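You operate a simulated robot arm through the tools that you are given. There is no shell and no other tool. Be economical: measure what you need, move in short steps, check, and stop when the job is done.

The job below is to be done with a simulated two-armed robot. You get a single attempt, and the scene is never put back.

## Task
Move the red holder to the ring in the drying box, shut the hood and brush out the grey tray.
Fine: latch the ring first; stand the brush back in its cup. Set down upright: orange brush. What is to be rubbed or washed off counts as gone when no trace of it is left.

It is judged by the outcome, as a careful person would: the job done as asked, and still so three seconds after it is handed in. It fails if anything else is knocked over, pushed out of place, dropped, spilled or broken.

## Robot
Two 7-joint arms with two-finger parallel grippers on one trunk, on a base that drives. Base frame: it is fixed to the floor where the robot stands at the start and does not move with it; the origin is under the middle of the robot, x ahead of it, y to its left, z up. Lengths are in cm, angles in degrees, forces in N, time in s.
The left shoulder is at the start at [5, 16.8, 116.4], the right one opposite. With the tool pointing down near the work surface each hand reaches from about 10 to 64 cm from the robot's upright axis, wherever it stands, measured 20 degrees to its own side. Places, roughly: air knob [130, 20, 110]; black blank plug (3x3x7 cm) [100, 10, 80]; blue sponge [200, 50, 75]; drain cup [125, 25, 75]; drain knob [120, 20, 90]; drying box latch [50, 10, 80]; grey drip tray [175, 25, 75]; grey filter [125, 25, 100]; main air valve [110, 20, 100]; orange brush [200, 25, 75]; pen air outlet lever [140, 10, 80]; pen sleeve [90, 20, 90]; red holder [175, 25, 75]; red hose plug [125, 0, 75]; sleeve screw [90, 10, 80]; spare air outlet lever [180, 10, 80]. Payload 1.57 kg a hand.
The tool frame of a hand sits at the grasp point between the pads (the TCP): z along the fingers, y along the line on which they close. The tips reach 3 cm beyond it. The gripper opens to 8 cm. The fingers are 1.7 cm wide and 1.2 cm thick; the gripper's body (4 by 8.2 cm) begins 8 cm behind the TCP.
Orientation is that of the tool frame in the base frame, as a unit quaternion [w, x, y, z]. With the fingers straight down and closing along the base's y, the tool's x points along the base's -x, its y along +y and its z along -z.

## Interface
- The arms move only by the tool apply_moves. It takes "left_deltas", "right_deltas" or both (then of equal length, played together; a hand with none holds still); each is text: rows parted by semicolons, each of 6 numbers parted by spaces: the shift along the tool's x, y, z in units of 25 mm (1.0 is 25 mm), then the turn, a rotation vector about the tool's x, y, z in units of 6 degrees (1.0 is 6 degrees). In form: x y z rx ry rz; .... A call has 1 to 12 rows; each row shifts and turns the commanded pose from where the row before left it, along the tool's axes as they then stand. "left_claw" and "right_claw" are, for a hand that has rows, the gripper command, from -1 (shut) to 1 (fully open), values between in proportion, set as the call begins (left out, the last holds). A call with a number of a shift or a turn outside -1 to 1 is refused whole. A row lasts 0.2 s, in which the tool goes at most 5 cm and 8.6 degrees; a call with a longer step from one row to the next is refused whole, and so is a gripper value outside its range. Where a pose cannot be reached the arm comes as near as it can. A force on the tool above 90 N (or 10 N above the force at the start of the call, whichever is more), or a blocked arm, ends the call early, and 0.2 s more pass. The fingers move at their own pace (about 4.5 cm/s each) and stop on an object; they squeeze with about 30 N. The grip force told is the motor's: it shows also when the fingers shut on nothing. Time passes only in rows, and 0.2 s behind the last, so rows that do not move let the fingers close. It gives the time, the measured TCP pose, the force on the tool (base axes), the opening and the grip force at its end, in the units of the frame above (readings bear some noise), with the torque about the TCP (base axes, N m) and any sound that the robot's microphone picked up.
- Cameras (640 x 400 px; columns grow to the right, rows downward): "scene" is now at [12.93, 2.26, 138.77]; the picture's right is [0.23, -0.97, 0.00], its down [-0.44, -0.10, -0.89] and it looks along [0.87, 0.21, -0.45] (base axes); focal length 214 px, centre (320, 200). "left" rides on the left gripper at [7.2, 0.7, -12.2] in its tool frame; the picture's right is [-0.09, 1.00, 0.00], its down [-0.84, -0.08, -0.54] and it looks along [-0.54, -0.05, 0.84] (tool axes); focal length 238 px, centre (320, 200). "right" rides on the right gripper at [7.2, -0.7, -12.2] in its tool frame; the picture's right is [0.09, 1.00, 0.00], its down [-0.84, 0.08, -0.54] and it looks along [-0.54, 0.05, 0.84] (tool axes); focal length 238 px, centre (320, 200). There is no depth. A picture from a camera that has moved, and an enlarged one, comes with that camera's place and axes in the base frame and with its lens.
- capture(camera): a new picture of that camera. It takes no simulated time.
- slide_trunk(by): slides the trunk up (or, below 0, down) by that many cm; the arms and the scene camera ride with it, the base frame stays. It gives what a move gives, with no picture.
- steer(legs): drives the robot by 1 to 6 legs, each [ahead, left, turn to the left] in cm, cm and degrees, along the robot's own axes; the way and the turn of a leg run together, so that a leg with both is an arc; at most 150 cm and 180 degrees a leg. The arms and the cameras ride along, it lands a little off, and it stops where it bumps. It gives what a move gives.
- pan_tilt(pan, tilt): turns the head with the scene camera to pan (to the left, within 80 degrees either way) and tilt (down, from -29 to 69), counted from straight ahead of the robot. It gives what a move gives.
- close_up(camera, box): a new picture of the part [left, top, right, bottom] of that camera's present view, enlarged. It takes no simulated time.
- job_done(): hands the job in; it is judged then, once.

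Work in short steps. Places have to be worked out from the pictures, the camera data and where the tool is seen: move nearer, look again, correct. Check each grasp and each placing, and mend what went wrong. You have 120 turns and 92 pictures in all, those below and enlarged ones among them. Open the grippers and draw the arms clear of the work before you hand the job in, unless the task says otherwise; then end with one line.

The tools are called as name(argument=value, ...) on one line, values as JSON. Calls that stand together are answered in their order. apply_moves: Moves the arms, as the interface text tells. Its arguments: {"type":"object","properties":{"left_deltas":{"type":"string"},"left_claw":{"type":"number"},"right_deltas":{"type":"string"},"right_claw":{"type":"number"}},"required":[]} The other tools are called the same way: slide_trunk (by) slides the trunk up or down; steer (legs) drives the base; pan_tilt (pan, tilt) turns the head that bears the scene camera; capture (camera) takes a picture; close_up (camera, box) takes an enlarged picture of a part of a camera's view; job_done () hands the job in.

At the start:

```text
time: 0.0
left_tcp_pos: [28.22, 20.31, 130.23]
left_orientation: [0.0, -0.001, 1.0, 0.0]
left_contact_force: [-0.9, -0.2, -0.2]
left_ft_torque: [0.02, 0.01, 0.04]
left_gripper_width: 8.0
left_grip_force: 0.0
right_tcp_pos: [40.52, -6.75, 133.81]
right_orientation: [0.001, 0.001, 1.0, 0.0]
right_contact_force: [0.6, -0.2, 0.4]
right_ft_torque: [0.0, 0.01, -0.01]
right_gripper_width: 8.01
right_grip_force: 0.0
trunk travel left (down, up): [-33.3, 11.0]
robot x, y, heading: [-0.17, 0.25, 0.2]
head pan, tilt: [13.4, 26.7]
```

scene: 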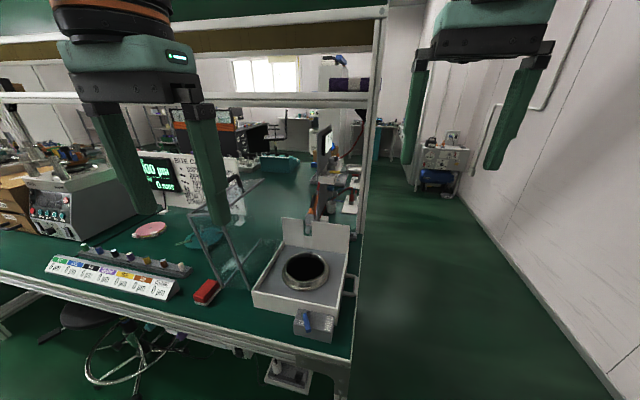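
right: 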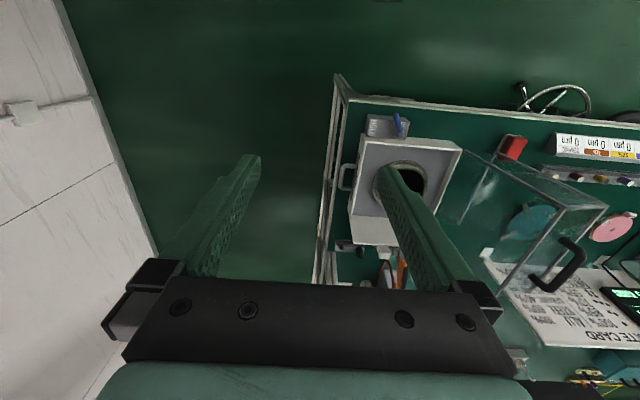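
left: 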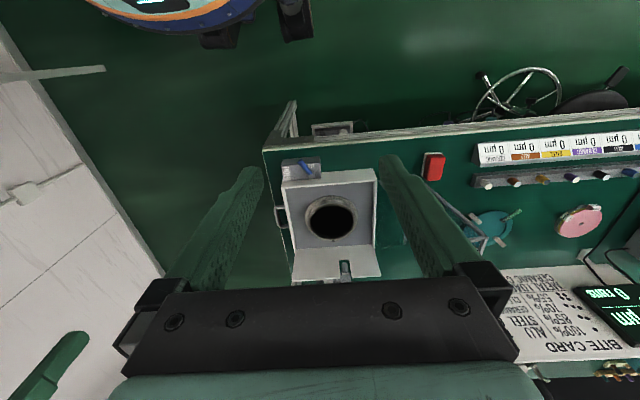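

The drying box with its ring and a blue latch lever is just ahead. I'll enlarge that view first, then look further down the bench.

close_up(camera="scene", box=[180, 180, 400, 360])

close_up(camera="left", box=[250, 120, 450, 290])

close_up(camera="scene", box=[250, 80, 480, 230])

```text
2.22 times, centred on (290, 270) of scene
camera zoom: at [12.93, 2.26, 138.77], right [0.23, -0.97, 0.0], down [-0.44, -0.1, -0.89], along [0.87, 0.21, -0.45], focal length 477 px, centre (387, 44)
```

zoom: 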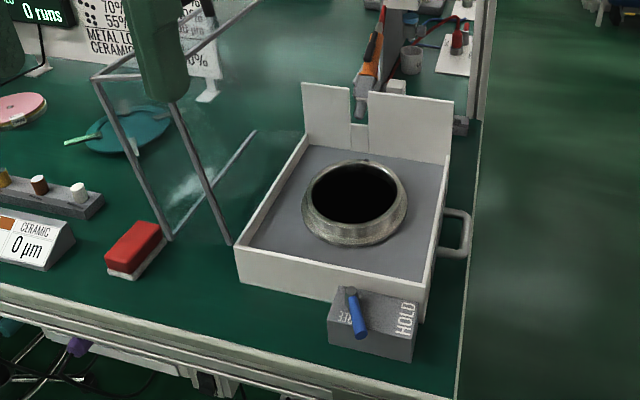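

```text
2.35 times, centred on (350, 205) of left
camera zoom: at [21.12, 21.02, 142.28], right [0.09, 1.0, 0.0], down [0.84, -0.08, 0.54], along [0.54, -0.05, -0.84], focal length 561 px, centre (249, 188)
```

zoom: 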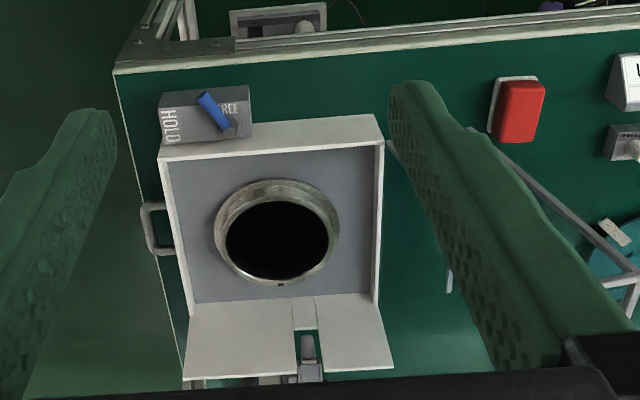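

```text
2.67 times, centred on (365, 155) of scene
camera zoom: at [12.93, 2.26, 138.77], right [0.23, -0.97, 0.0], down [-0.44, -0.1, -0.89], along [0.87, 0.21, -0.45], focal length 572 px, centre (200, 320)
```

zoom: 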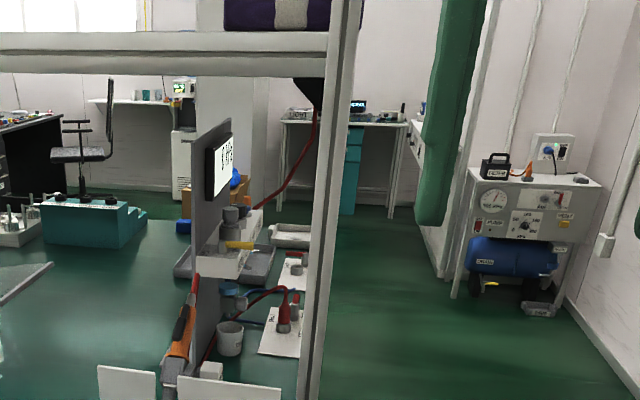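

The latch lever sits on a small block near (50, 13, 80) and the ring is near (67, 21). I'll lower the trunk and bring the left camera nearer to read the latch.

slide_trunk(by=-14)

apply_moves(left_deltas="-0.6 -0.3 1 0 0 0;-0.6 -0.3 1 0 0 0;-0.6 -0.3 1 0 0 0;-0.6 -0.3 1 0 0 0;-0.6 -0.3 1 0 0 0;-0.6 -0.3 1 0 0 0;-0.6 -0.3 0.6 0 0 0;0 0 0 0 0 0", left_claw=-1)

capture(camera="left")

capture(camera="scene")

```text
time: 1.7
left_tcp_pos: [28.19, 20.39, 116.06]
left_orientation: [0.0, -0.001, 1.0, 0.0]
left_contact_force: [-0.9, 0.5, -0.4]
left_ft_torque: [0.01, -0.01, -0.03]
left_gripper_width: 8.01
left_grip_force: 0.0
right_tcp_pos: [40.5, -6.88, 119.87]
right_orientation: [0.001, 0.0, 1.0, 0.0]
right_contact_force: [-0.4, 0.2, 0.1]
right_ft_torque: [0.02, 0.0, 0.0]
right_gripper_width: 8.01
right_grip_force: 0.2
trunk travel left (down, up): [-19.3, 25.0]
robot x, y, heading: [-0.18, -0.06, -0.0]
head pan, tilt: [13.4, 26.7]
```

```text
time: 3.5
left_tcp_pos: [38.79, 14.93, 99.59]
left_orientation: [0.0, 0.0, 1.0, -0.001]
left_contact_force: [0.2, -0.7, 0.1]
left_ft_torque: [-0.02, 0.0, 0.03]
left_gripper_width: 0.0
left_grip_force: 21.8
right_tcp_pos: [40.54, -6.85, 119.88]
right_orientation: [0.001, 0.0, 1.0, 0.001]
right_contact_force: [0.3, -0.2, -0.7]
right_ft_torque: [-0.03, -0.01, -0.01]
right_gripper_width: 8.01
right_grip_force: 0.0
trunk travel left (down, up): [-19.3, 25.0]
robot x, y, heading: [0.11, 0.04, -0.2]
head pan, tilt: [13.4, 26.7]
```

```text
85 pictures are left
camera left: at [31.7, 15.59, 111.76], right [0.09, 1.0, 0.0], down [0.84, -0.08, 0.54], along [0.54, -0.05, -0.84], focal length 238 px, centre (320, 200)
```

left: 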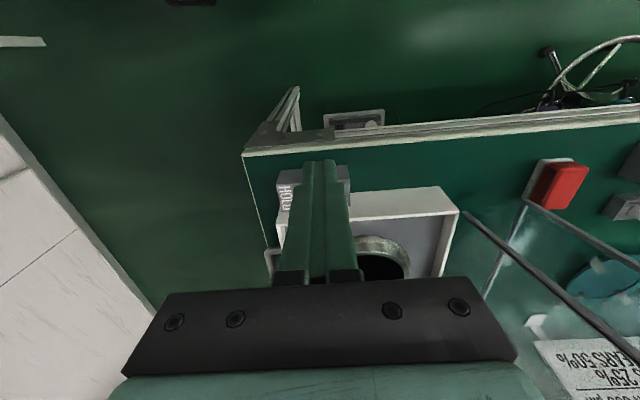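

```text
84 pictures are left
camera scene: at [12.93, 2.26, 124.77], right [0.23, -0.97, 0.0], down [-0.44, -0.1, -0.89], along [0.87, 0.21, -0.45], focal length 214 px, centre (320, 200)
```

scene: 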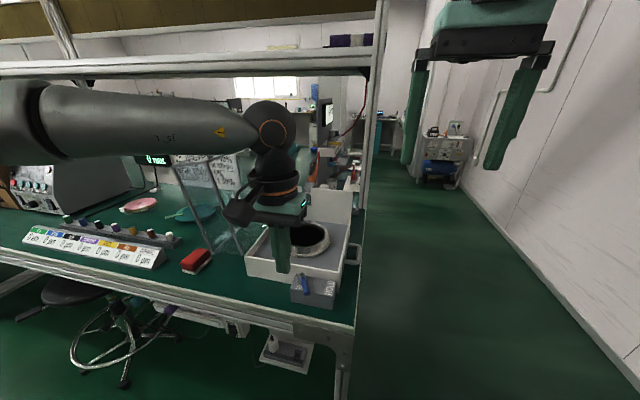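

The closed fingers hide the lever from the left camera, so I'll enlarge the scene view and open the left gripper to see between the fingers.

close_up(camera="scene", box=[270, 250, 370, 320])

apply_moves(left_deltas="0 0 0 0 0 0;0 0 0 0 0 0;0 0 0 0 0 0;0 0 0 0 0 0", left_claw=1)

close_up(camera="left", box=[240, 130, 400, 230])

```text
5.71 times, centred on (320, 285) of scene
camera zoom: at [12.93, 2.26, 124.77], right [0.23, -0.97, 0.0], down [-0.44, -0.1, -0.89], along [0.87, 0.21, -0.45], focal length 1226 px, centre (320, -286)
```

zoom: 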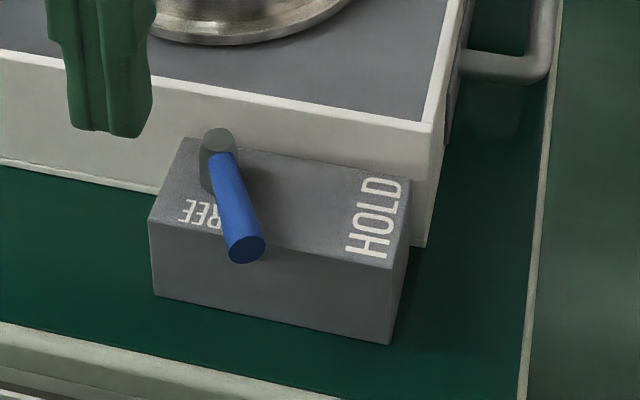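

```text
time: 4.5
left_tcp_pos: [38.7, 14.9, 99.58]
left_orientation: [0.0, 0.001, 1.0, 0.0]
left_contact_force: [0.8, -0.8, -0.2]
left_ft_torque: [-0.02, -0.03, 0.02]
left_gripper_width: 7.98
left_grip_force: 0.1
right_tcp_pos: [40.44, -6.81, 119.89]
right_orientation: [0.001, 0.0, 1.0, 0.0]
right_contact_force: [0.3, 0.0, -0.5]
right_ft_torque: [0.0, 0.0, 0.04]
right_gripper_width: 8.0
right_grip_force: 0.1
trunk travel left (down, up): [-19.3, 25.0]
robot x, y, heading: [0.29, -0.38, 0.2]
head pan, tilt: [13.4, 26.7]
```

```text
4.00 times, centred on (320, 180) of left
camera zoom: at [31.69, 15.6, 111.78], right [0.09, 1.0, 0.0], down [0.84, -0.08, 0.54], along [0.54, -0.05, -0.84], focal length 953 px, centre (320, 280)
```

zoom: 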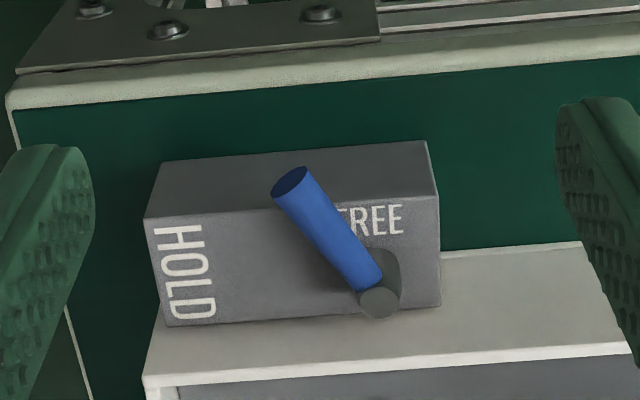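

Triangulated lever pivot ≈ (50.7, 16, 83), tip ≈ (46.5, 13.4, 82.5); it must turn towards -y, to HOLD. I'll lower the closed left fingers on the near side of the lever and then push ahead.

apply_moves(left_deltas="-0.5 -0.23 0 0 0 0;-0.5 -0.23 0 0 0 0;-0.4 -0.22 0 0 0 0;0 0 1 0 0 0;0 0 1 0 0 0;0 0 1 0 0 0;0 0 1 0 0 0;0 0 1 0 0 0;0 0 0.8 0 0 0;0 0 0 0 0 0", left_claw=-1)

close_up(camera="scene", box=[270, 250, 370, 320])

```text
time: 6.7
left_tcp_pos: [42.4, 14.2, 85.3]
left_orientation: [0.0, 0.0, 1.0, -0.001]
left_contact_force: [-0.1, -0.2, 1.3]
left_ft_torque: [-0.03, 0.0, -0.02]
left_gripper_width: 0.0
left_grip_force: 20.9
left hand out of reach, approached as far as the arm can: row 3
right_tcp_pos: [40.57, -6.8, 119.88]
right_orientation: [0.0, 0.0, 1.0, 0.0]
right_contact_force: [-0.3, 0.1, 0.4]
right_ft_torque: [0.0, 0.03, 0.0]
right_gripper_width: 7.99
right_grip_force: 0.0
trunk travel left (down, up): [-19.3, 25.0]
robot x, y, heading: [0.14, 0.23, 0.2]
head pan, tilt: [13.4, 26.7]
```

```text
5.71 times, centred on (320, 285) of scene
camera zoom: at [12.93, 2.26, 124.77], right [0.23, -0.97, 0.0], down [-0.44, -0.1, -0.89], along [0.87, 0.21, -0.45], focal length 1226 px, centre (320, -286)
```

zoom: 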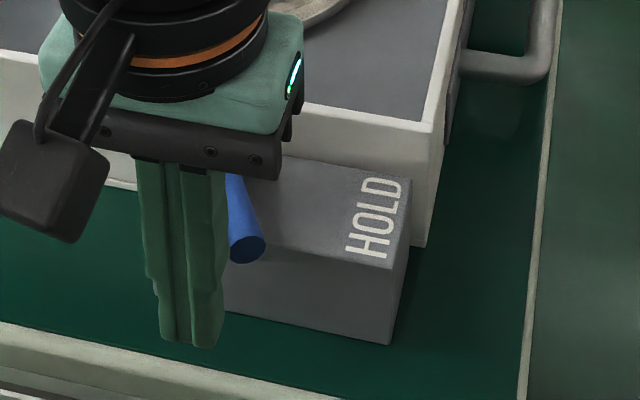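

The fingers stand just short of the lever. I'll push ahead along +x, easing towards -y.

apply_moves(left_deltas="-0.5 -0.1 0 0 0 0;-0.5 -0.1 0 0 0 0;-0.5 -0.1 0 0 0 0;-0.5 0 0 0 0 0;-0.4 0 0 0 0 0;-0.35 0 0 0 0 0;0 0 0 0 0 0")

close_up(camera="scene", box=[270, 250, 370, 320])

```text
time: 8.3
left_tcp_pos: [47.22, 16.39, 86.05]
left_orientation: [0.001, 0.001, 1.0, -0.001]
left_contact_force: [-0.5, -0.3, 0.5]
left_ft_torque: [0.03, 0.06, 0.02]
left_gripper_width: 0.0
left_grip_force: 21.3
left hand out of reach, approached as far as the arm can: row 2, 3, 4, 5, 6
right_tcp_pos: [40.5, -6.7, 119.9]
right_orientation: [0.0, 0.0, 1.0, -0.001]
right_contact_force: [0.0, -0.2, 0.3]
right_ft_torque: [0.01, 0.01, 0.02]
right_gripper_width: 8.02
right_grip_force: 0.0
trunk travel left (down, up): [-19.3, 25.0]
robot x, y, heading: [-0.02, -0.09, -0.2]
head pan, tilt: [13.4, 26.7]
```

```text
5.71 times, centred on (320, 285) of scene
camera zoom: at [12.93, 2.26, 124.77], right [0.23, -0.97, 0.0], down [-0.44, -0.1, -0.89], along [0.87, 0.21, -0.45], focal length 1226 px, centre (320, -286)
```

zoom: 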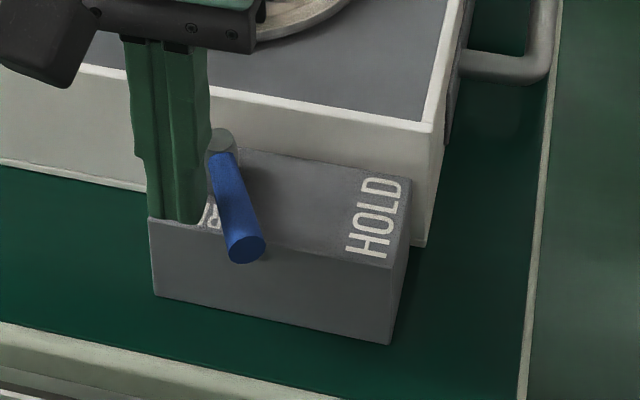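

The left arm cannot reach inward that far and slid aside without moving the lever. I'll lift it and shift the base to the right, so the latch lies in the left arm's better zone.

apply_moves(left_deltas="0.3 0.3 -1 0 0 0;0.3 0.3 -1 0 0 0;0.3 0 -1 0 0 0;0.3 0 -1 0 0 0;0.4 0 -1 0 0 0;0.4 0 -1 0 0 0;0 0 0 0 0 0")

steer(legs=[[0, -12, 0], [5, 0, 0]])

capture(camera="left")

capture(camera="scene")

```text
time: 9.9
left_tcp_pos: [42.08, 18.0, 101.09]
left_orientation: [0.0, -0.001, 1.0, -0.001]
left_contact_force: [-0.5, -0.3, -0.2]
left_ft_torque: [0.05, 0.0, -0.01]
left_gripper_width: 0.02
left_grip_force: 21.1
right_tcp_pos: [40.51, -6.76, 119.85]
right_orientation: [0.0, 0.0, 1.0, 0.0]
right_contact_force: [0.2, -0.9, -0.2]
right_ft_torque: [-0.05, 0.03, -0.01]
right_gripper_width: 8.02
right_grip_force: 0.0
trunk travel left (down, up): [-19.3, 25.0]
robot x, y, heading: [0.09, -0.05, 0.0]
head pan, tilt: [13.4, 26.7]
```

```text
time: 12.1
left_tcp_pos: [47.22, 6.3, 100.88]
left_orientation: [-0.001, -0.001, 1.0, -0.001]
left_contact_force: [0.8, 0.9, -0.3]
left_ft_torque: [0.01, 0.0, 0.02]
left_gripper_width: 0.0
left_grip_force: 21.5
right_tcp_pos: [45.59, -18.52, 119.75]
right_orientation: [0.0, -0.001, 1.0, 0.001]
right_contact_force: [0.2, 0.6, -0.8]
right_ft_torque: [0.03, 0.03, 0.03]
right_gripper_width: 8.0
right_grip_force: 0.0
trunk travel left (down, up): [-19.3, 25.0]
robot x, y, heading: [5.24, -11.91, 0.2]
head pan, tilt: [13.4, 26.7]
```

```text
79 pictures are left
camera left: at [40.11, 6.98, 113.2], right [0.09, 1.0, 0.0], down [0.84, -0.08, 0.54], along [0.54, -0.05, -0.84], focal length 238 px, centre (320, 200)
```

left: 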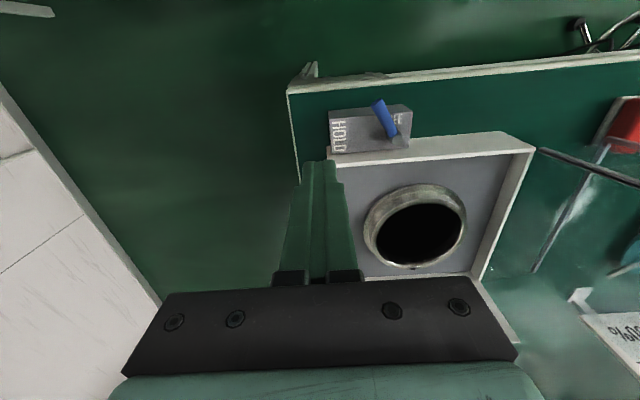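

```text
78 pictures are left
camera scene: at [18.05, -9.59, 124.76], right [0.23, -0.97, 0.0], down [-0.44, -0.11, -0.89], along [0.87, 0.21, -0.45], focal length 214 px, centre (320, 200)
```

scene: 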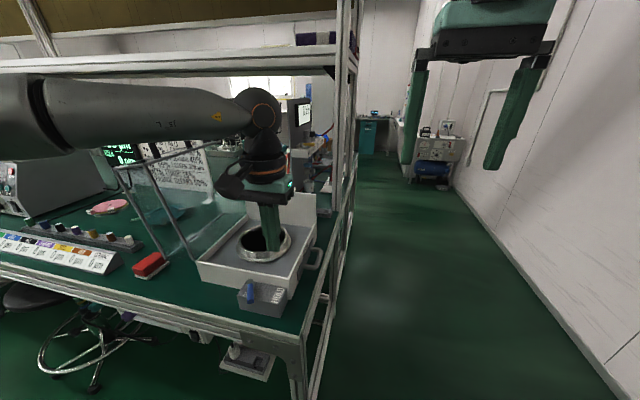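

The lever is unchanged and the arm now has room. I'll place the closed fingers at (42.5, 13, 85), in front of the lever.

apply_moves(left_deltas="0.65 0.9 0 0 0 0;0.65 0.9 0 0 0 0;0.58 0.85 0 0 0 0;0 0 1 0 0 0;0 0 1 0 0 0;0 0 1 0 0 0;0 0 1 0 0 0;0 0 1 0 0 0;0 0 1 0 0 0;0 0 0.3 0 0 0;0 0 0 0 0 0")

close_up(camera="scene", box=[210, 250, 320, 327])

```text
time: 14.5
left_tcp_pos: [42.44, 12.87, 85.27]
left_orientation: [0.0, -0.001, 1.0, 0.0]
left_contact_force: [-0.3, -0.9, -0.5]
left_ft_torque: [0.01, 0.0, -0.03]
left_gripper_width: 0.01
left_grip_force: 21.2
right_tcp_pos: [45.55, -18.59, 119.76]
right_orientation: [0.0, -0.001, 1.0, 0.0]
right_contact_force: [1.0, 0.1, -0.3]
right_ft_torque: [-0.01, -0.02, 0.01]
right_gripper_width: 8.0
right_grip_force: 0.1
trunk travel left (down, up): [-19.3, 25.0]
robot x, y, heading: [5.11, -11.87, 0.0]
head pan, tilt: [13.4, 26.7]
```

```text
5.19 times, centred on (265, 288) of scene
camera zoom: at [17.99, -9.59, 124.77], right [0.23, -0.97, 0.0], down [-0.44, -0.11, -0.89], along [0.87, 0.21, -0.45], focal length 1114 px, centre (606, -260)
```

zoom: 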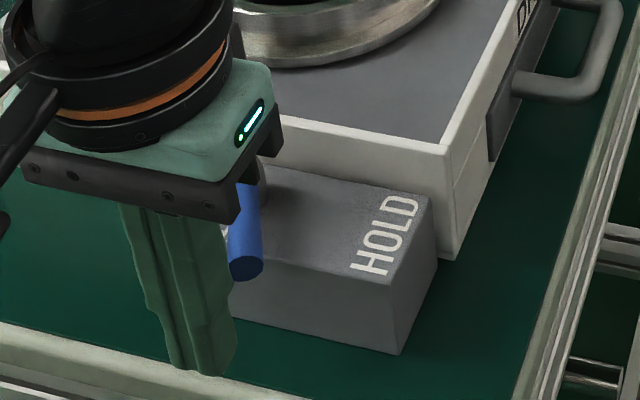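

The fingers stand in front of the lever; I now push ahead about 6.7 cm.

apply_moves(left_deltas="-0.5 0 0 0 0 0;-0.5 0 0 0 0 0;-0.5 0 0 0 0 0;-0.4 0 0 0 0 0;-0.4 0 0 0 0 0;-0.4 0 0 0 0 0;0 0 0 0 0 0")

close_up(camera="scene", box=[210, 250, 320, 327])

```text
time: 16.1
left_tcp_pos: [49.51, 13.23, 85.4]
left_orientation: [0.002, -0.004, 1.0, 0.002]
left_contact_force: [-0.8, 0.4, 0.2]
left_ft_torque: [0.0, -0.01, 0.02]
left_gripper_width: 0.0
left_grip_force: 20.7
right_tcp_pos: [45.73, -18.6, 119.87]
right_orientation: [0.0, 0.0, 1.0, 0.001]
right_contact_force: [-0.2, -1.1, 0.6]
right_ft_torque: [0.02, -0.01, -0.01]
right_gripper_width: 8.0
right_grip_force: 0.0
trunk travel left (down, up): [-19.3, 25.0]
robot x, y, heading: [4.88, -11.72, 0.2]
head pan, tilt: [13.4, 26.7]
```

```text
5.19 times, centred on (265, 288) of scene
camera zoom: at [18.06, -9.56, 124.77], right [0.24, -0.97, 0.0], down [-0.44, -0.11, -0.89], along [0.87, 0.21, -0.45], focal length 1114 px, centre (606, -260)
```

zoom: 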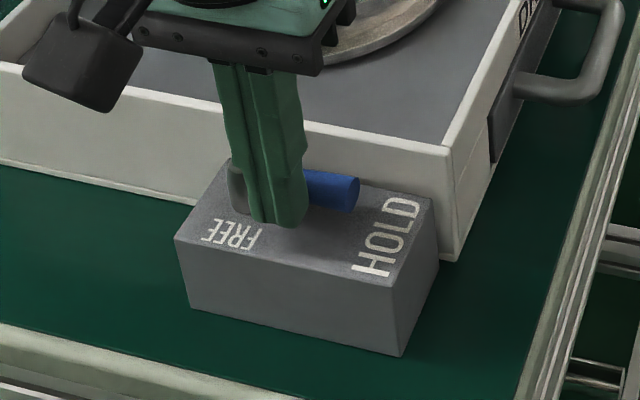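

The lever has swung to HOLD. I'll back the hand off and up and check from above.

apply_moves(left_deltas="0.6 0 0 0 0 0;0.6 0 -1 0 0 0;0.4 0 -1 0 0 0;0 0 -1 0 0 0;0 0 -1 0 0 0;0 0 -1 0 0 0;0 0 -1 0 0 0;0 0 0 0 0 0;0 0 0 0 0 0", left_claw=1)

close_up(camera="left", box=[240, 120, 560, 320])

close_up(camera="scene", box=[100, 130, 340, 330])

```text
time: 18.1
left_tcp_pos: [45.24, 12.88, 100.4]
left_orientation: [0.0, 0.0, 1.0, 0.0]
left_contact_force: [-0.1, 0.1, 0.7]
left_ft_torque: [-0.01, -0.02, 0.0]
left_gripper_width: 7.99
left_grip_force: 0.0
right_tcp_pos: [45.64, -18.59, 119.83]
right_orientation: [0.0, -0.001, 1.0, 0.0]
right_contact_force: [-0.2, -0.2, 0.4]
right_ft_torque: [-0.02, 0.0, 0.0]
right_gripper_width: 8.01
right_grip_force: 0.0
trunk travel left (down, up): [-19.3, 25.0]
robot x, y, heading: [5.09, -11.67, 0.1]
head pan, tilt: [13.4, 26.7]
```

```text
2.00 times, centred on (400, 220) of left
camera zoom: at [38.18, 13.65, 112.52], right [0.09, 1.0, 0.0], down [0.84, -0.08, 0.54], along [0.54, -0.05, -0.84], focal length 477 px, centre (160, 160)
```

zoom: 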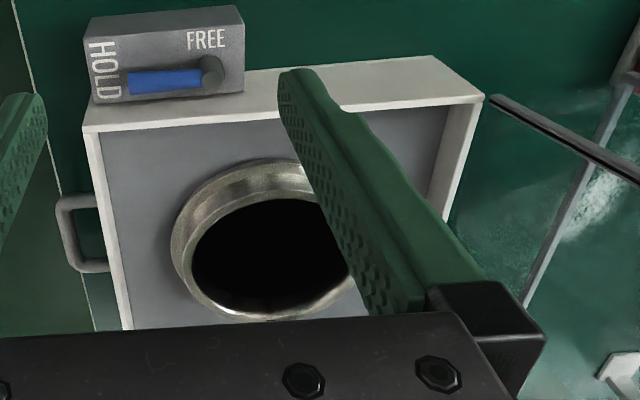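

```text
2.00 times, centred on (220, 230) of scene
camera zoom: at [17.99, -9.59, 124.77], right [0.23, -0.97, 0.0], down [-0.44, -0.11, -0.89], along [0.87, 0.21, -0.45], focal length 429 px, centre (520, 140)
```

zoom: 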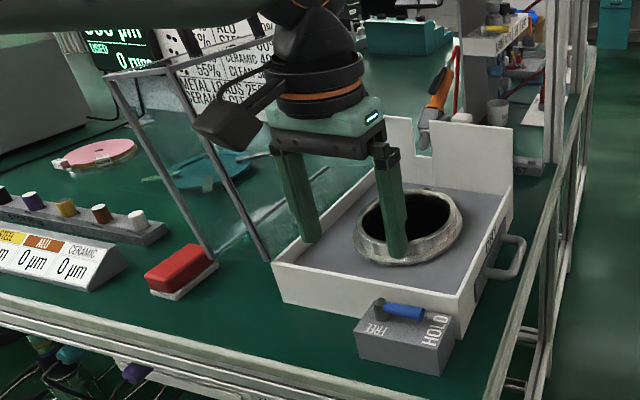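

The latch is at HOLD. I'll raise and retract the left hand, then back out and drive down the aisle towards the other end of the bench.

apply_moves(left_deltas="1 0 -1 0 0 0;1 0 -1 0 0 0;1 0 -1 0 0 0;1 0 -1 0 0 0;1 0 -0.5 0 0 0;0 0 0 0 0 0", right_deltas="0.6 0 0 0 0 0;0.6 0 0 0 0 0;0.6 0 0 0 0 0;0.6 0 0 0 0 0;0.6 0 0 0 0 0;0 0 0 0 0 0")

steer(legs=[[-15, 0, 0], [0, -42, 0], [110, 0, 0]])

pan_tilt(pan=45, tilt=25)

capture(camera="scene")

```text
time: 19.5
left_tcp_pos: [32.6, 12.85, 111.53]
left_orientation: [0.0, -0.001, 1.0, 0.0]
left_contact_force: [-0.7, -0.3, -0.1]
left_ft_torque: [0.02, 0.01, -0.03]
left_gripper_width: 8.0
left_grip_force: 0.0
right_tcp_pos: [38.1, -18.59, 119.78]
right_orientation: [0.001, -0.001, 1.0, 0.0]
right_contact_force: [-0.2, -0.5, 0.2]
right_ft_torque: [0.01, -0.01, -0.02]
right_gripper_width: 7.98
right_grip_force: 0.1
trunk travel left (down, up): [-19.3, 25.0]
robot x, y, heading: [5.35, -11.68, 0.1]
head pan, tilt: [13.4, 26.7]
```

```text
time: 29.9
left_tcp_pos: [128.52, -30.45, 111.64]
left_orientation: [-0.001, 0.008, 1.0, 0.0]
left_contact_force: [-0.3, 0.4, -0.3]
left_ft_torque: [0.01, -0.02, -0.01]
left_gripper_width: 8.0
left_grip_force: 0.0
right_tcp_pos: [133.45, -61.91, 119.74]
right_orientation: [0.0, 0.008, 1.0, 0.0]
right_contact_force: [0.8, -0.3, -0.3]
right_ft_torque: [0.03, -0.03, 0.0]
right_gripper_width: 7.99
right_grip_force: 0.1
trunk travel left (down, up): [-19.3, 25.0]
robot x, y, heading: [100.13, -54.55, -1.1]
head pan, tilt: [13.4, 26.7]
```

```text
time: 30.9
left_tcp_pos: [128.52, -30.38, 111.5]
left_orientation: [0.0, 0.009, 1.0, 0.0]
left_contact_force: [-0.7, -0.2, 0.2]
left_ft_torque: [0.0, 0.0, 0.03]
left_gripper_width: 7.98
left_grip_force: 0.2
right_tcp_pos: [133.32, -61.86, 119.89]
right_orientation: [0.001, 0.009, 1.0, 0.0]
right_contact_force: [0.2, 0.5, -0.1]
right_ft_torque: [-0.01, -0.02, 0.0]
right_gripper_width: 8.01
right_grip_force: 0.0
trunk travel left (down, up): [-19.3, 25.0]
robot x, y, heading: [100.57, -54.54, -1.1]
head pan, tilt: [45.0, 25.0]
```

```text
73 pictures are left
camera scene: at [111.09, -48.13, 125.04], right [0.69, -0.72, 0.0], down [-0.3, -0.29, -0.91], along [0.65, 0.63, -0.42], focal length 214 px, centre (320, 200)
```

scene: 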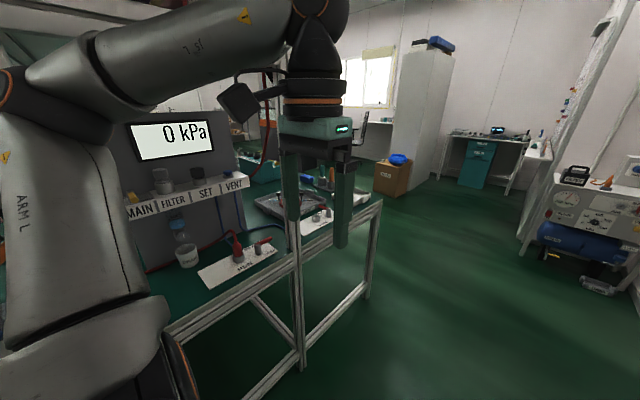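

The bench continues with the tray near its far end. I'll drive on and turn to face it.

steer(legs=[[75, 0, 0], [0, 0, 91]])

pan_tilt(pan=0, tilt=30)

capture(camera="scene")

capture(camera="left")

```text
time: 38.8
left_tcp_pos: [151.81, -28.15, 111.58]
left_orientation: [0.0, -0.696, 0.718, 0.0]
left_contact_force: [-0.1, 0.3, 0.5]
left_ft_torque: [-0.01, 0.01, -0.01]
left_gripper_width: 8.0
left_grip_force: 0.0
right_tcp_pos: [183.31, -23.68, 119.78]
right_orientation: [0.001, -0.695, 0.719, 0.0]
right_contact_force: [-0.2, -0.8, -0.6]
right_ft_torque: [0.01, -0.04, -0.02]
right_gripper_width: 8.0
right_grip_force: 0.0
trunk travel left (down, up): [-19.3, 25.0]
robot x, y, heading: [175.34, -56.23, 88.4]
head pan, tilt: [45.0, 25.0]
```

```text
time: 39.9
left_tcp_pos: [151.79, -28.16, 111.53]
left_orientation: [0.001, -0.696, 0.718, 0.001]
left_contact_force: [-0.2, 0.3, 0.0]
left_ft_torque: [0.02, 0.0, 0.03]
left_gripper_width: 8.01
left_grip_force: 0.0
right_tcp_pos: [183.5, -23.78, 119.79]
right_orientation: [0.0, -0.696, 0.718, 0.0]
right_contact_force: [-0.1, 0.9, -0.1]
right_ft_torque: [0.0, 0.0, 0.01]
right_gripper_width: 8.01
right_grip_force: 0.0
trunk travel left (down, up): [-19.3, 25.0]
robot x, y, heading: [175.49, -56.88, 88.4]
head pan, tilt: [0.0, 30.0]
```

```text
72 pictures are left
camera scene: at [175.97, -43.36, 124.24], right [1.0, -0.03, 0.0], down [-0.02, -0.5, -0.87], along [0.03, 0.87, -0.5], focal length 214 px, centre (320, 200)
```

scene: 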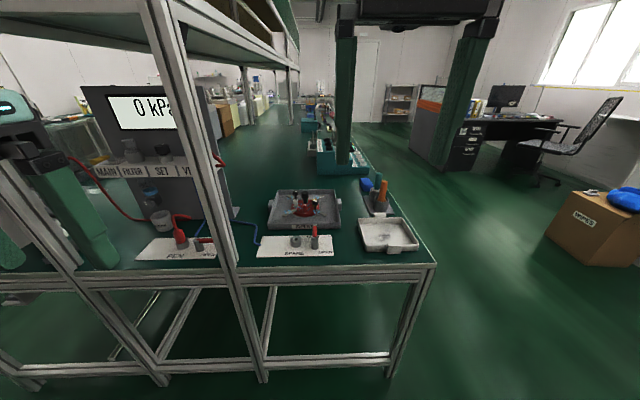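

```text
71 pictures are left
camera left: at [150.98, -35.24, 123.75], right [-0.99, 0.12, 0.0], down [0.1, 0.83, 0.54], along [0.07, 0.54, -0.84], focal length 238 px, centre (320, 200)
```

left: 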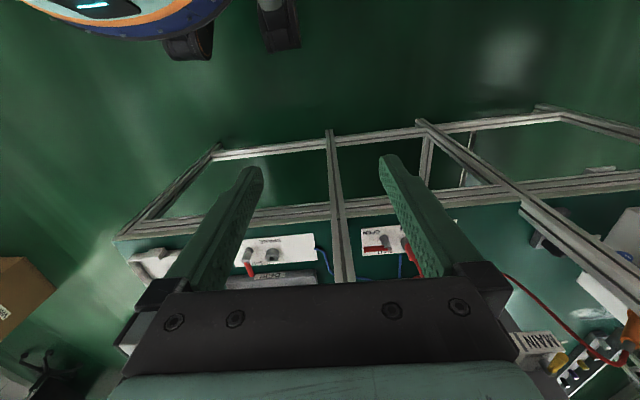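

close_up(camera="scene", box=[240, 165, 440, 290])

```text
3.20 times, centred on (340, 228) of scene
camera zoom: at [175.97, -43.36, 124.24], right [1.0, -0.03, 0.0], down [-0.02, -0.5, -0.87], along [0.03, 0.87, -0.5], focal length 686 px, centre (256, 112)
```

zoom: 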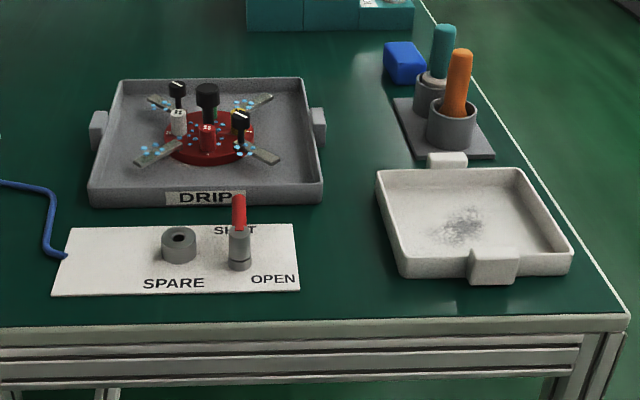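

The red holder stands in the grey DRIP tray near (172, 33); the brush and cup are near (197, 33), and a separate white dusty tray sits to the right. The shelf post is at x≈150, so I'll move right and closer to use the left arm.

steer(legs=[[0, -14, 1.6], [20, 0, 0]])

capture(camera="left")

capture(camera="scene")

```text
time: 43.0
left_tcp_pos: [165.04, -9.21, 111.7]
left_orientation: [0.0, -0.706, 0.708, 0.001]
left_contact_force: [0.0, 0.2, -0.4]
left_ft_torque: [0.01, 0.01, 0.01]
left_gripper_width: 8.01
left_grip_force: 0.0
right_tcp_pos: [196.45, -3.96, 119.86]
right_orientation: [0.0, -0.705, 0.709, 0.0]
right_contact_force: [-0.1, 0.6, -0.1]
right_ft_torque: [0.01, 0.03, -0.02]
right_gripper_width: 8.02
right_grip_force: 0.0
trunk travel left (down, up): [-19.3, 25.0]
robot x, y, heading: [189.36, -36.71, 89.7]
head pan, tilt: [0.0, 30.0]
```

```text
69 pictures are left
camera left: at [164.48, -16.33, 123.74], right [-1.0, 0.1, 0.0], down [0.08, 0.84, 0.54], along [0.05, 0.54, -0.84], focal length 238 px, centre (320, 200)
```

left: 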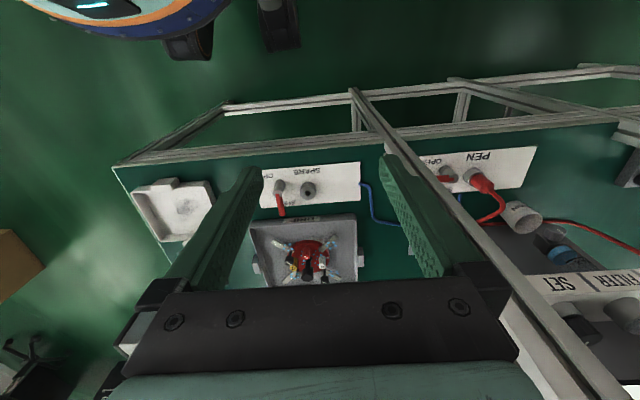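

```text
68 pictures are left
camera scene: at [189.69, -23.75, 124.24], right [1.0, 0.0, 0.0], down [0.0, -0.5, -0.87], along [0.0, 0.87, -0.5], focal length 214 px, centre (320, 200)
```

scene: 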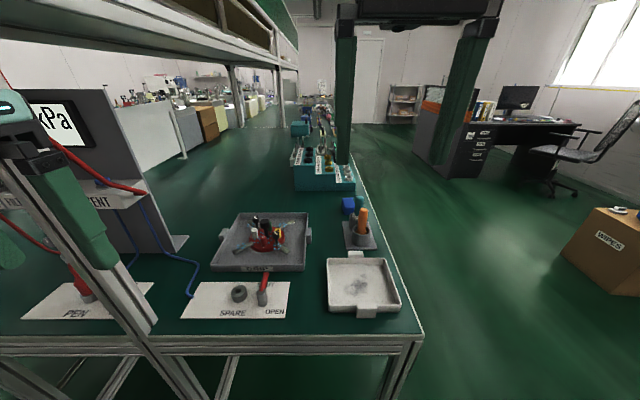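

close_up(camera="scene", box=[200, 190, 330, 280])

close_up(camera="left", box=[235, 200, 375, 290])

close_up(camera="scene", box=[320, 180, 430, 325])

```text
4.44 times, centred on (265, 235) of scene
camera zoom: at [189.69, -23.75, 124.24], right [1.0, 0.0, 0.0], down [0.0, -0.5, -0.87], along [0.0, 0.87, -0.5], focal length 953 px, centre (564, 44)
```

zoom: 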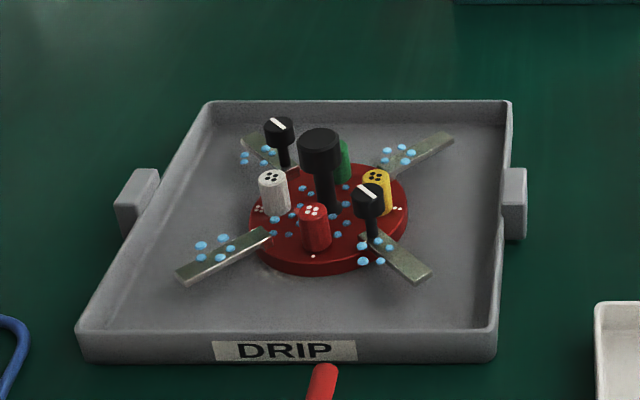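

```text
4.44 times, centred on (305, 245) of left
camera zoom: at [164.48, -16.33, 123.74], right [-1.0, 0.1, 0.0], down [0.08, 0.84, 0.54], along [0.05, 0.54, -0.84], focal length 1059 px, centre (387, 0)
```

zoom: 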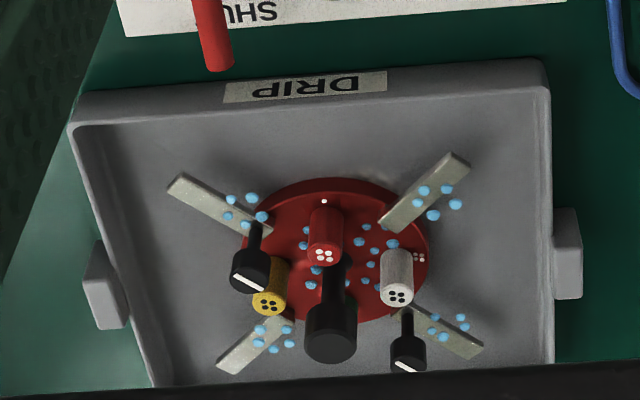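

```text
2.76 times, centred on (375, 252) of scene
camera zoom: at [189.69, -23.75, 124.24], right [1.0, 0.0, 0.0], down [0.0, -0.5, -0.87], along [0.0, 0.87, -0.5], focal length 592 px, centre (168, 55)
```

zoom: 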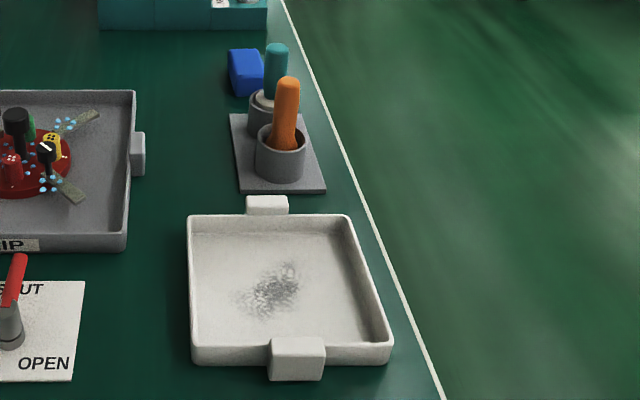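

I triangulate the holder's black knob top at about (172.2, 32, 84), with the coloured caps around it to be kept clear of. I need to be about 10 cm nearer, so I advance gently.

steer(legs=[[6, 0, 0]])

steer(legs=[[4, 0, 0]])

```text
time: 44.0
left_tcp_pos: [165.19, -3.11, 111.48]
left_orientation: [0.0, -0.706, 0.709, 0.001]
left_contact_force: [-0.5, 0.6, -0.2]
left_ft_torque: [-0.01, -0.02, 0.0]
left_gripper_width: 7.96
left_grip_force: 0.1
right_tcp_pos: [196.51, 2.2, 119.86]
right_orientation: [0.001, -0.705, 0.709, -0.001]
right_contact_force: [0.1, -0.1, -0.6]
right_ft_torque: [0.0, -0.02, -0.01]
right_gripper_width: 8.01
right_grip_force: 0.0
trunk travel left (down, up): [-19.3, 25.0]
robot x, y, heading: [189.54, -30.71, 89.7]
head pan, tilt: [0.0, 30.0]
```

```text
time: 44.8
left_tcp_pos: [165.09, 0.81, 111.56]
left_orientation: [-0.001, -0.705, 0.709, -0.001]
left_contact_force: [-0.1, 0.8, 0.3]
left_ft_torque: [0.0, 0.02, -0.02]
left_gripper_width: 7.98
left_grip_force: 0.0
right_tcp_pos: [196.47, 6.19, 119.76]
right_orientation: [0.0, -0.705, 0.709, 0.0]
right_contact_force: [-0.4, 0.7, -0.6]
right_ft_torque: [-0.03, 0.0, -0.02]
right_gripper_width: 8.0
right_grip_force: 0.0
trunk travel left (down, up): [-19.3, 25.0]
robot x, y, heading: [190.21, -27.33, 89.8]
head pan, tilt: [0.0, 30.0]
```

Base is in place. I bring the left hand over the holder, staying high, and look.

apply_moves(left_deltas="-0.9 -0.3 0.4 0 0 0;-0.9 -0.3 0.4 0 0 0;-0.9 -0.3 0.4 0 0 0;-0.9 -0.3 0.4 0 0 0;-0.9 -0.3 0.4 0 0 0;-0.9 -0.3 0.4 0 0 -1;-0.9 -0.3 0.4 0 0 -1;-0.9 -0.3 0.4 0 0 -1;-0.9 -0.3 0.4 0 0 -1;0 0 0 0 0 -1;0 0 0 0 0 -1;0 0 0 0 0 -1", left_claw=0.5)

capture(camera="left")

capture(camera="scene")

```text
time: 47.6
left_tcp_pos: [175.53, 20.1, 105.36]
left_orientation: [-0.016, 0.903, -0.428, -0.036]
left_contact_force: [0.6, -0.2, 0.1]
left_ft_torque: [-0.03, -0.01, 0.0]
left_gripper_width: 6.01
left_grip_force: 0.0
left hand out of reach, approached as far as the arm can: row 9
right_tcp_pos: [200.8, 4.72, 119.99]
right_orientation: [-0.009, -0.702, 0.712, 0.019]
right_contact_force: [0.8, 0.8, 0.1]
right_ft_torque: [0.0, 0.02, 0.0]
right_gripper_width: 8.01
right_grip_force: 0.0
trunk travel left (down, up): [-19.3, 25.0]
robot x, y, heading: [189.8, -26.64, 89.1]
head pan, tilt: [0.0, 30.0]
stopped in row 12 (left hand): the arm was blocked; the commanded pose is now the measured one
```

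```text
64 pictures are left
camera left: at [180.33, 13.44, 117.02], right [-0.83, -0.56, 0.01], down [-0.44, 0.66, 0.6], along [-0.35, 0.5, -0.8], focal length 238 px, centre (320, 200)
```

left: 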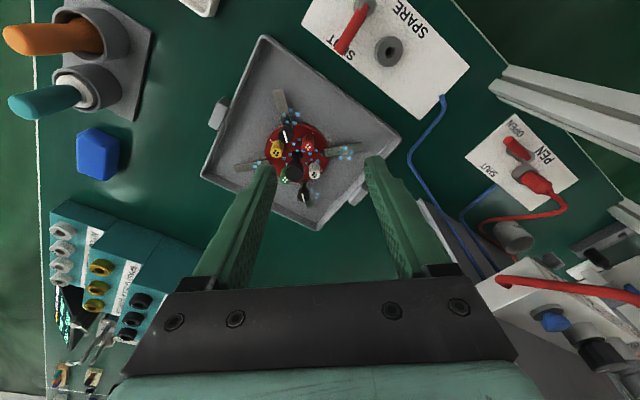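

```text
63 pictures are left
camera scene: at [193.92, -15.12, 124.34], right [1.0, -0.01, -0.04], down [-0.04, -0.49, -0.87], along [-0.01, 0.87, -0.49], focal length 214 px, centre (320, 200)
```

scene: 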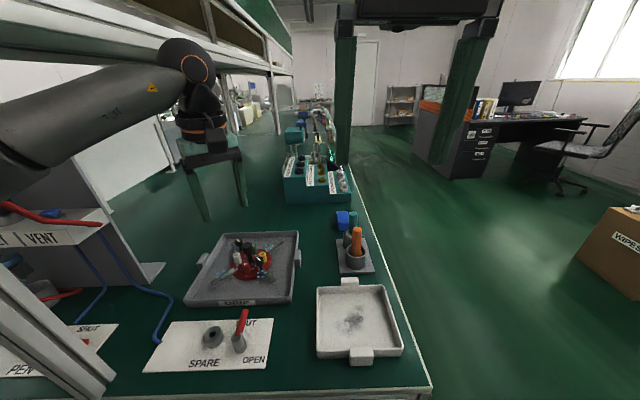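

The robot was shoved aside: the left arm has met the shelf post (the scene camera is slightly tilted). I'll drive right, away from the post, to free it.

steer(legs=[[0, -8, 0]])

pan_tilt(pan=50, tilt=15)

capture(camera="scene")

```text
time: 49.0
left_tcp_pos: [180.09, 21.16, 103.35]
left_orientation: [-0.008, 0.905, -0.425, -0.013]
left_contact_force: [-0.6, -0.2, 0.0]
left_ft_torque: [-0.02, -0.01, 0.0]
left_gripper_width: 5.99
left_grip_force: 0.1
right_tcp_pos: [204.79, 5.98, 119.85]
right_orientation: [0.001, -0.704, 0.71, 0.001]
right_contact_force: [-0.5, -0.1, 0.1]
right_ft_torque: [0.02, 0.0, -0.02]
right_gripper_width: 7.99
right_grip_force: 0.0
trunk travel left (down, up): [-19.3, 25.0]
robot x, y, heading: [198.04, -26.84, 89.6]
head pan, tilt: [0.0, 30.0]
```

```text
time: 50.2
left_tcp_pos: [180.01, 21.02, 103.43]
left_orientation: [-0.008, 0.906, -0.424, -0.013]
left_contact_force: [0.0, -0.3, -0.9]
left_ft_torque: [-0.03, -0.02, -0.02]
left_gripper_width: 6.01
left_grip_force: 0.0
right_tcp_pos: [204.81, 6.05, 119.86]
right_orientation: [0.0, -0.705, 0.71, 0.001]
right_contact_force: [0.9, 0.4, -0.4]
right_ft_torque: [-0.02, 0.02, 0.02]
right_gripper_width: 8.02
right_grip_force: 0.0
trunk travel left (down, up): [-19.3, 25.0]
robot x, y, heading: [197.88, -27.26, 89.4]
head pan, tilt: [50.0, 15.0]
```

```text
62 pictures are left
camera scene: at [190.72, -16.74, 126.66], right [0.65, 0.76, 0.0], down [0.2, -0.17, -0.97], along [-0.73, 0.63, -0.26], focal length 214 px, centre (320, 200)
```

scene: 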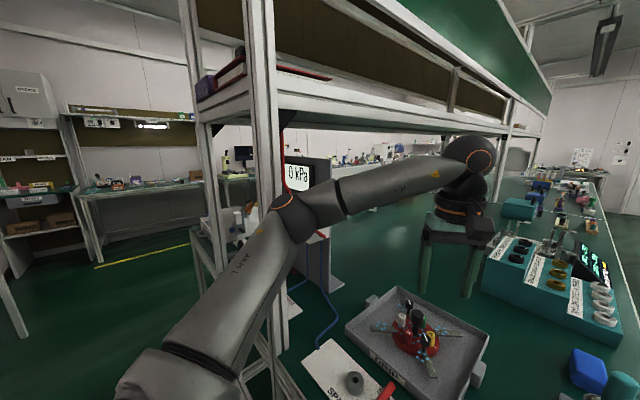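

The robot is level again and free of the post; the elbow sits a few cm from it. I move the base a bit further right and ahead for clearance.

steer(legs=[[0, -6, 0.6], [3, 0, 0]])

capture(camera="left")

```text
time: 51.8
left_tcp_pos: [185.67, 21.47, 103.33]
left_orientation: [-0.009, 0.907, -0.42, -0.011]
left_contact_force: [0.5, 0.1, 0.3]
left_ft_torque: [0.02, 0.0, 0.02]
left_gripper_width: 6.01
left_grip_force: 0.1
right_tcp_pos: [210.52, 6.57, 119.87]
right_orientation: [0.0, 0.708, -0.706, 0.0]
right_contact_force: [-0.1, 0.0, -0.3]
right_ft_torque: [0.03, 0.0, 0.0]
right_gripper_width: 7.98
right_grip_force: 0.1
trunk travel left (down, up): [-19.3, 25.0]
robot x, y, heading: [203.51, -26.26, 90.1]
head pan, tilt: [50.0, 15.0]
stopped in leg 2: the robot was blocked; the commanded pose is now the measured one
```

```text
61 pictures are left
camera left: at [190.04, 15.24, 115.33], right [-0.82, -0.57, 0.0], down [-0.47, 0.67, 0.57], along [-0.32, 0.46, -0.82], focal length 238 px, centre (320, 200)
```

left: 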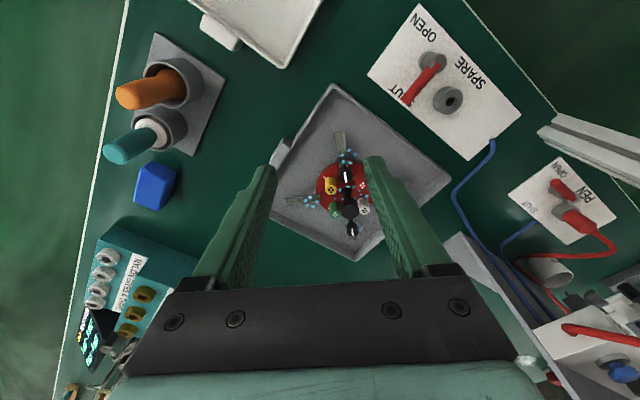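

The base is blocked here, so it cannot get nearer. Turning right brings the left shoulder forward and clears the elbow from the post; I raise the hand a little, then turn 20°.

apply_moves(left_deltas="0 0 -0.8 0 0 0;0 0 -0.8 0 0 0;0 0 0 0 0 0")

steer(legs=[[-1, 0, 0], [0, 0, -20]])

capture(camera="scene")

capture(camera="left")

```text
time: 52.6
left_tcp_pos: [185.63, 21.35, 103.42]
left_orientation: [-0.007, 0.907, -0.42, -0.012]
left_contact_force: [0.6, -0.6, 0.1]
left_ft_torque: [0.01, -0.02, -0.01]
left_gripper_width: 6.0
left_grip_force: 0.0
left hand out of reach, approached as far as the arm can: row 1, 2
right_tcp_pos: [210.49, 6.64, 119.81]
right_orientation: [0.0, 0.708, -0.706, -0.001]
right_contact_force: [0.1, -0.3, 0.2]
right_ft_torque: [0.02, 0.01, 0.02]
right_gripper_width: 7.99
right_grip_force: 0.0
trunk travel left (down, up): [-19.3, 25.0]
robot x, y, heading: [203.78, -26.69, 90.2]
head pan, tilt: [50.0, 15.0]
```

```text
time: 54.4
left_tcp_pos: [202.86, 23.75, 103.4]
left_orientation: [-0.01, 0.822, -0.569, -0.01]
left_contact_force: [-0.3, -0.2, 0.1]
left_ft_torque: [0.0, 0.0, -0.03]
left_gripper_width: 5.99
left_grip_force: 0.1
right_tcp_pos: [221.43, 1.42, 119.69]
right_orientation: [0.0, -0.575, 0.818, 0.0]
right_contact_force: [0.4, -0.5, -0.3]
right_ft_torque: [0.0, 0.02, 0.01]
right_gripper_width: 8.0
right_grip_force: 0.0
trunk travel left (down, up): [-19.3, 25.0]
robot x, y, heading: [203.4, -27.6, 70.3]
head pan, tilt: [50.0, 15.0]
```

```text
60 pictures are left
camera scene: at [200.47, -15.47, 126.67], right [0.86, 0.5, 0.0], down [0.13, -0.22, -0.97], along [-0.49, 0.83, -0.26], focal length 214 px, centre (320, 200)
```

scene: 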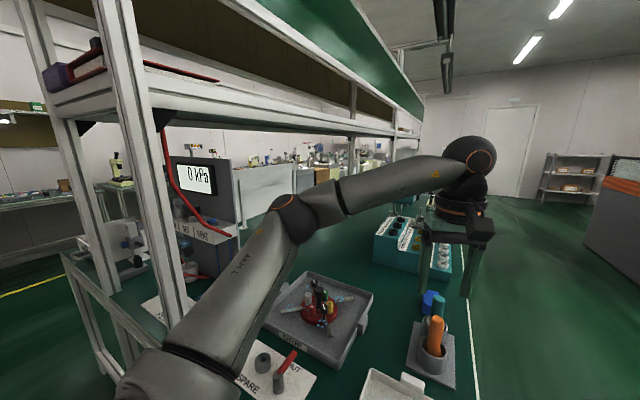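

```text
59 pictures are left
camera left: at [204.94, 16.51, 115.31], right [-0.96, -0.26, 0.0], down [-0.22, 0.79, 0.57], along [-0.15, 0.55, -0.82], focal length 238 px, centre (320, 200)
```

left: 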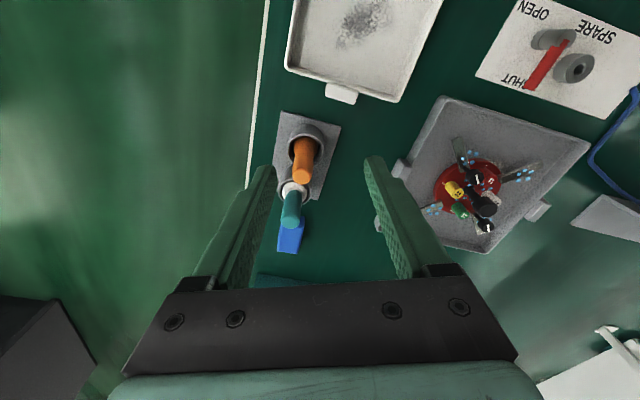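

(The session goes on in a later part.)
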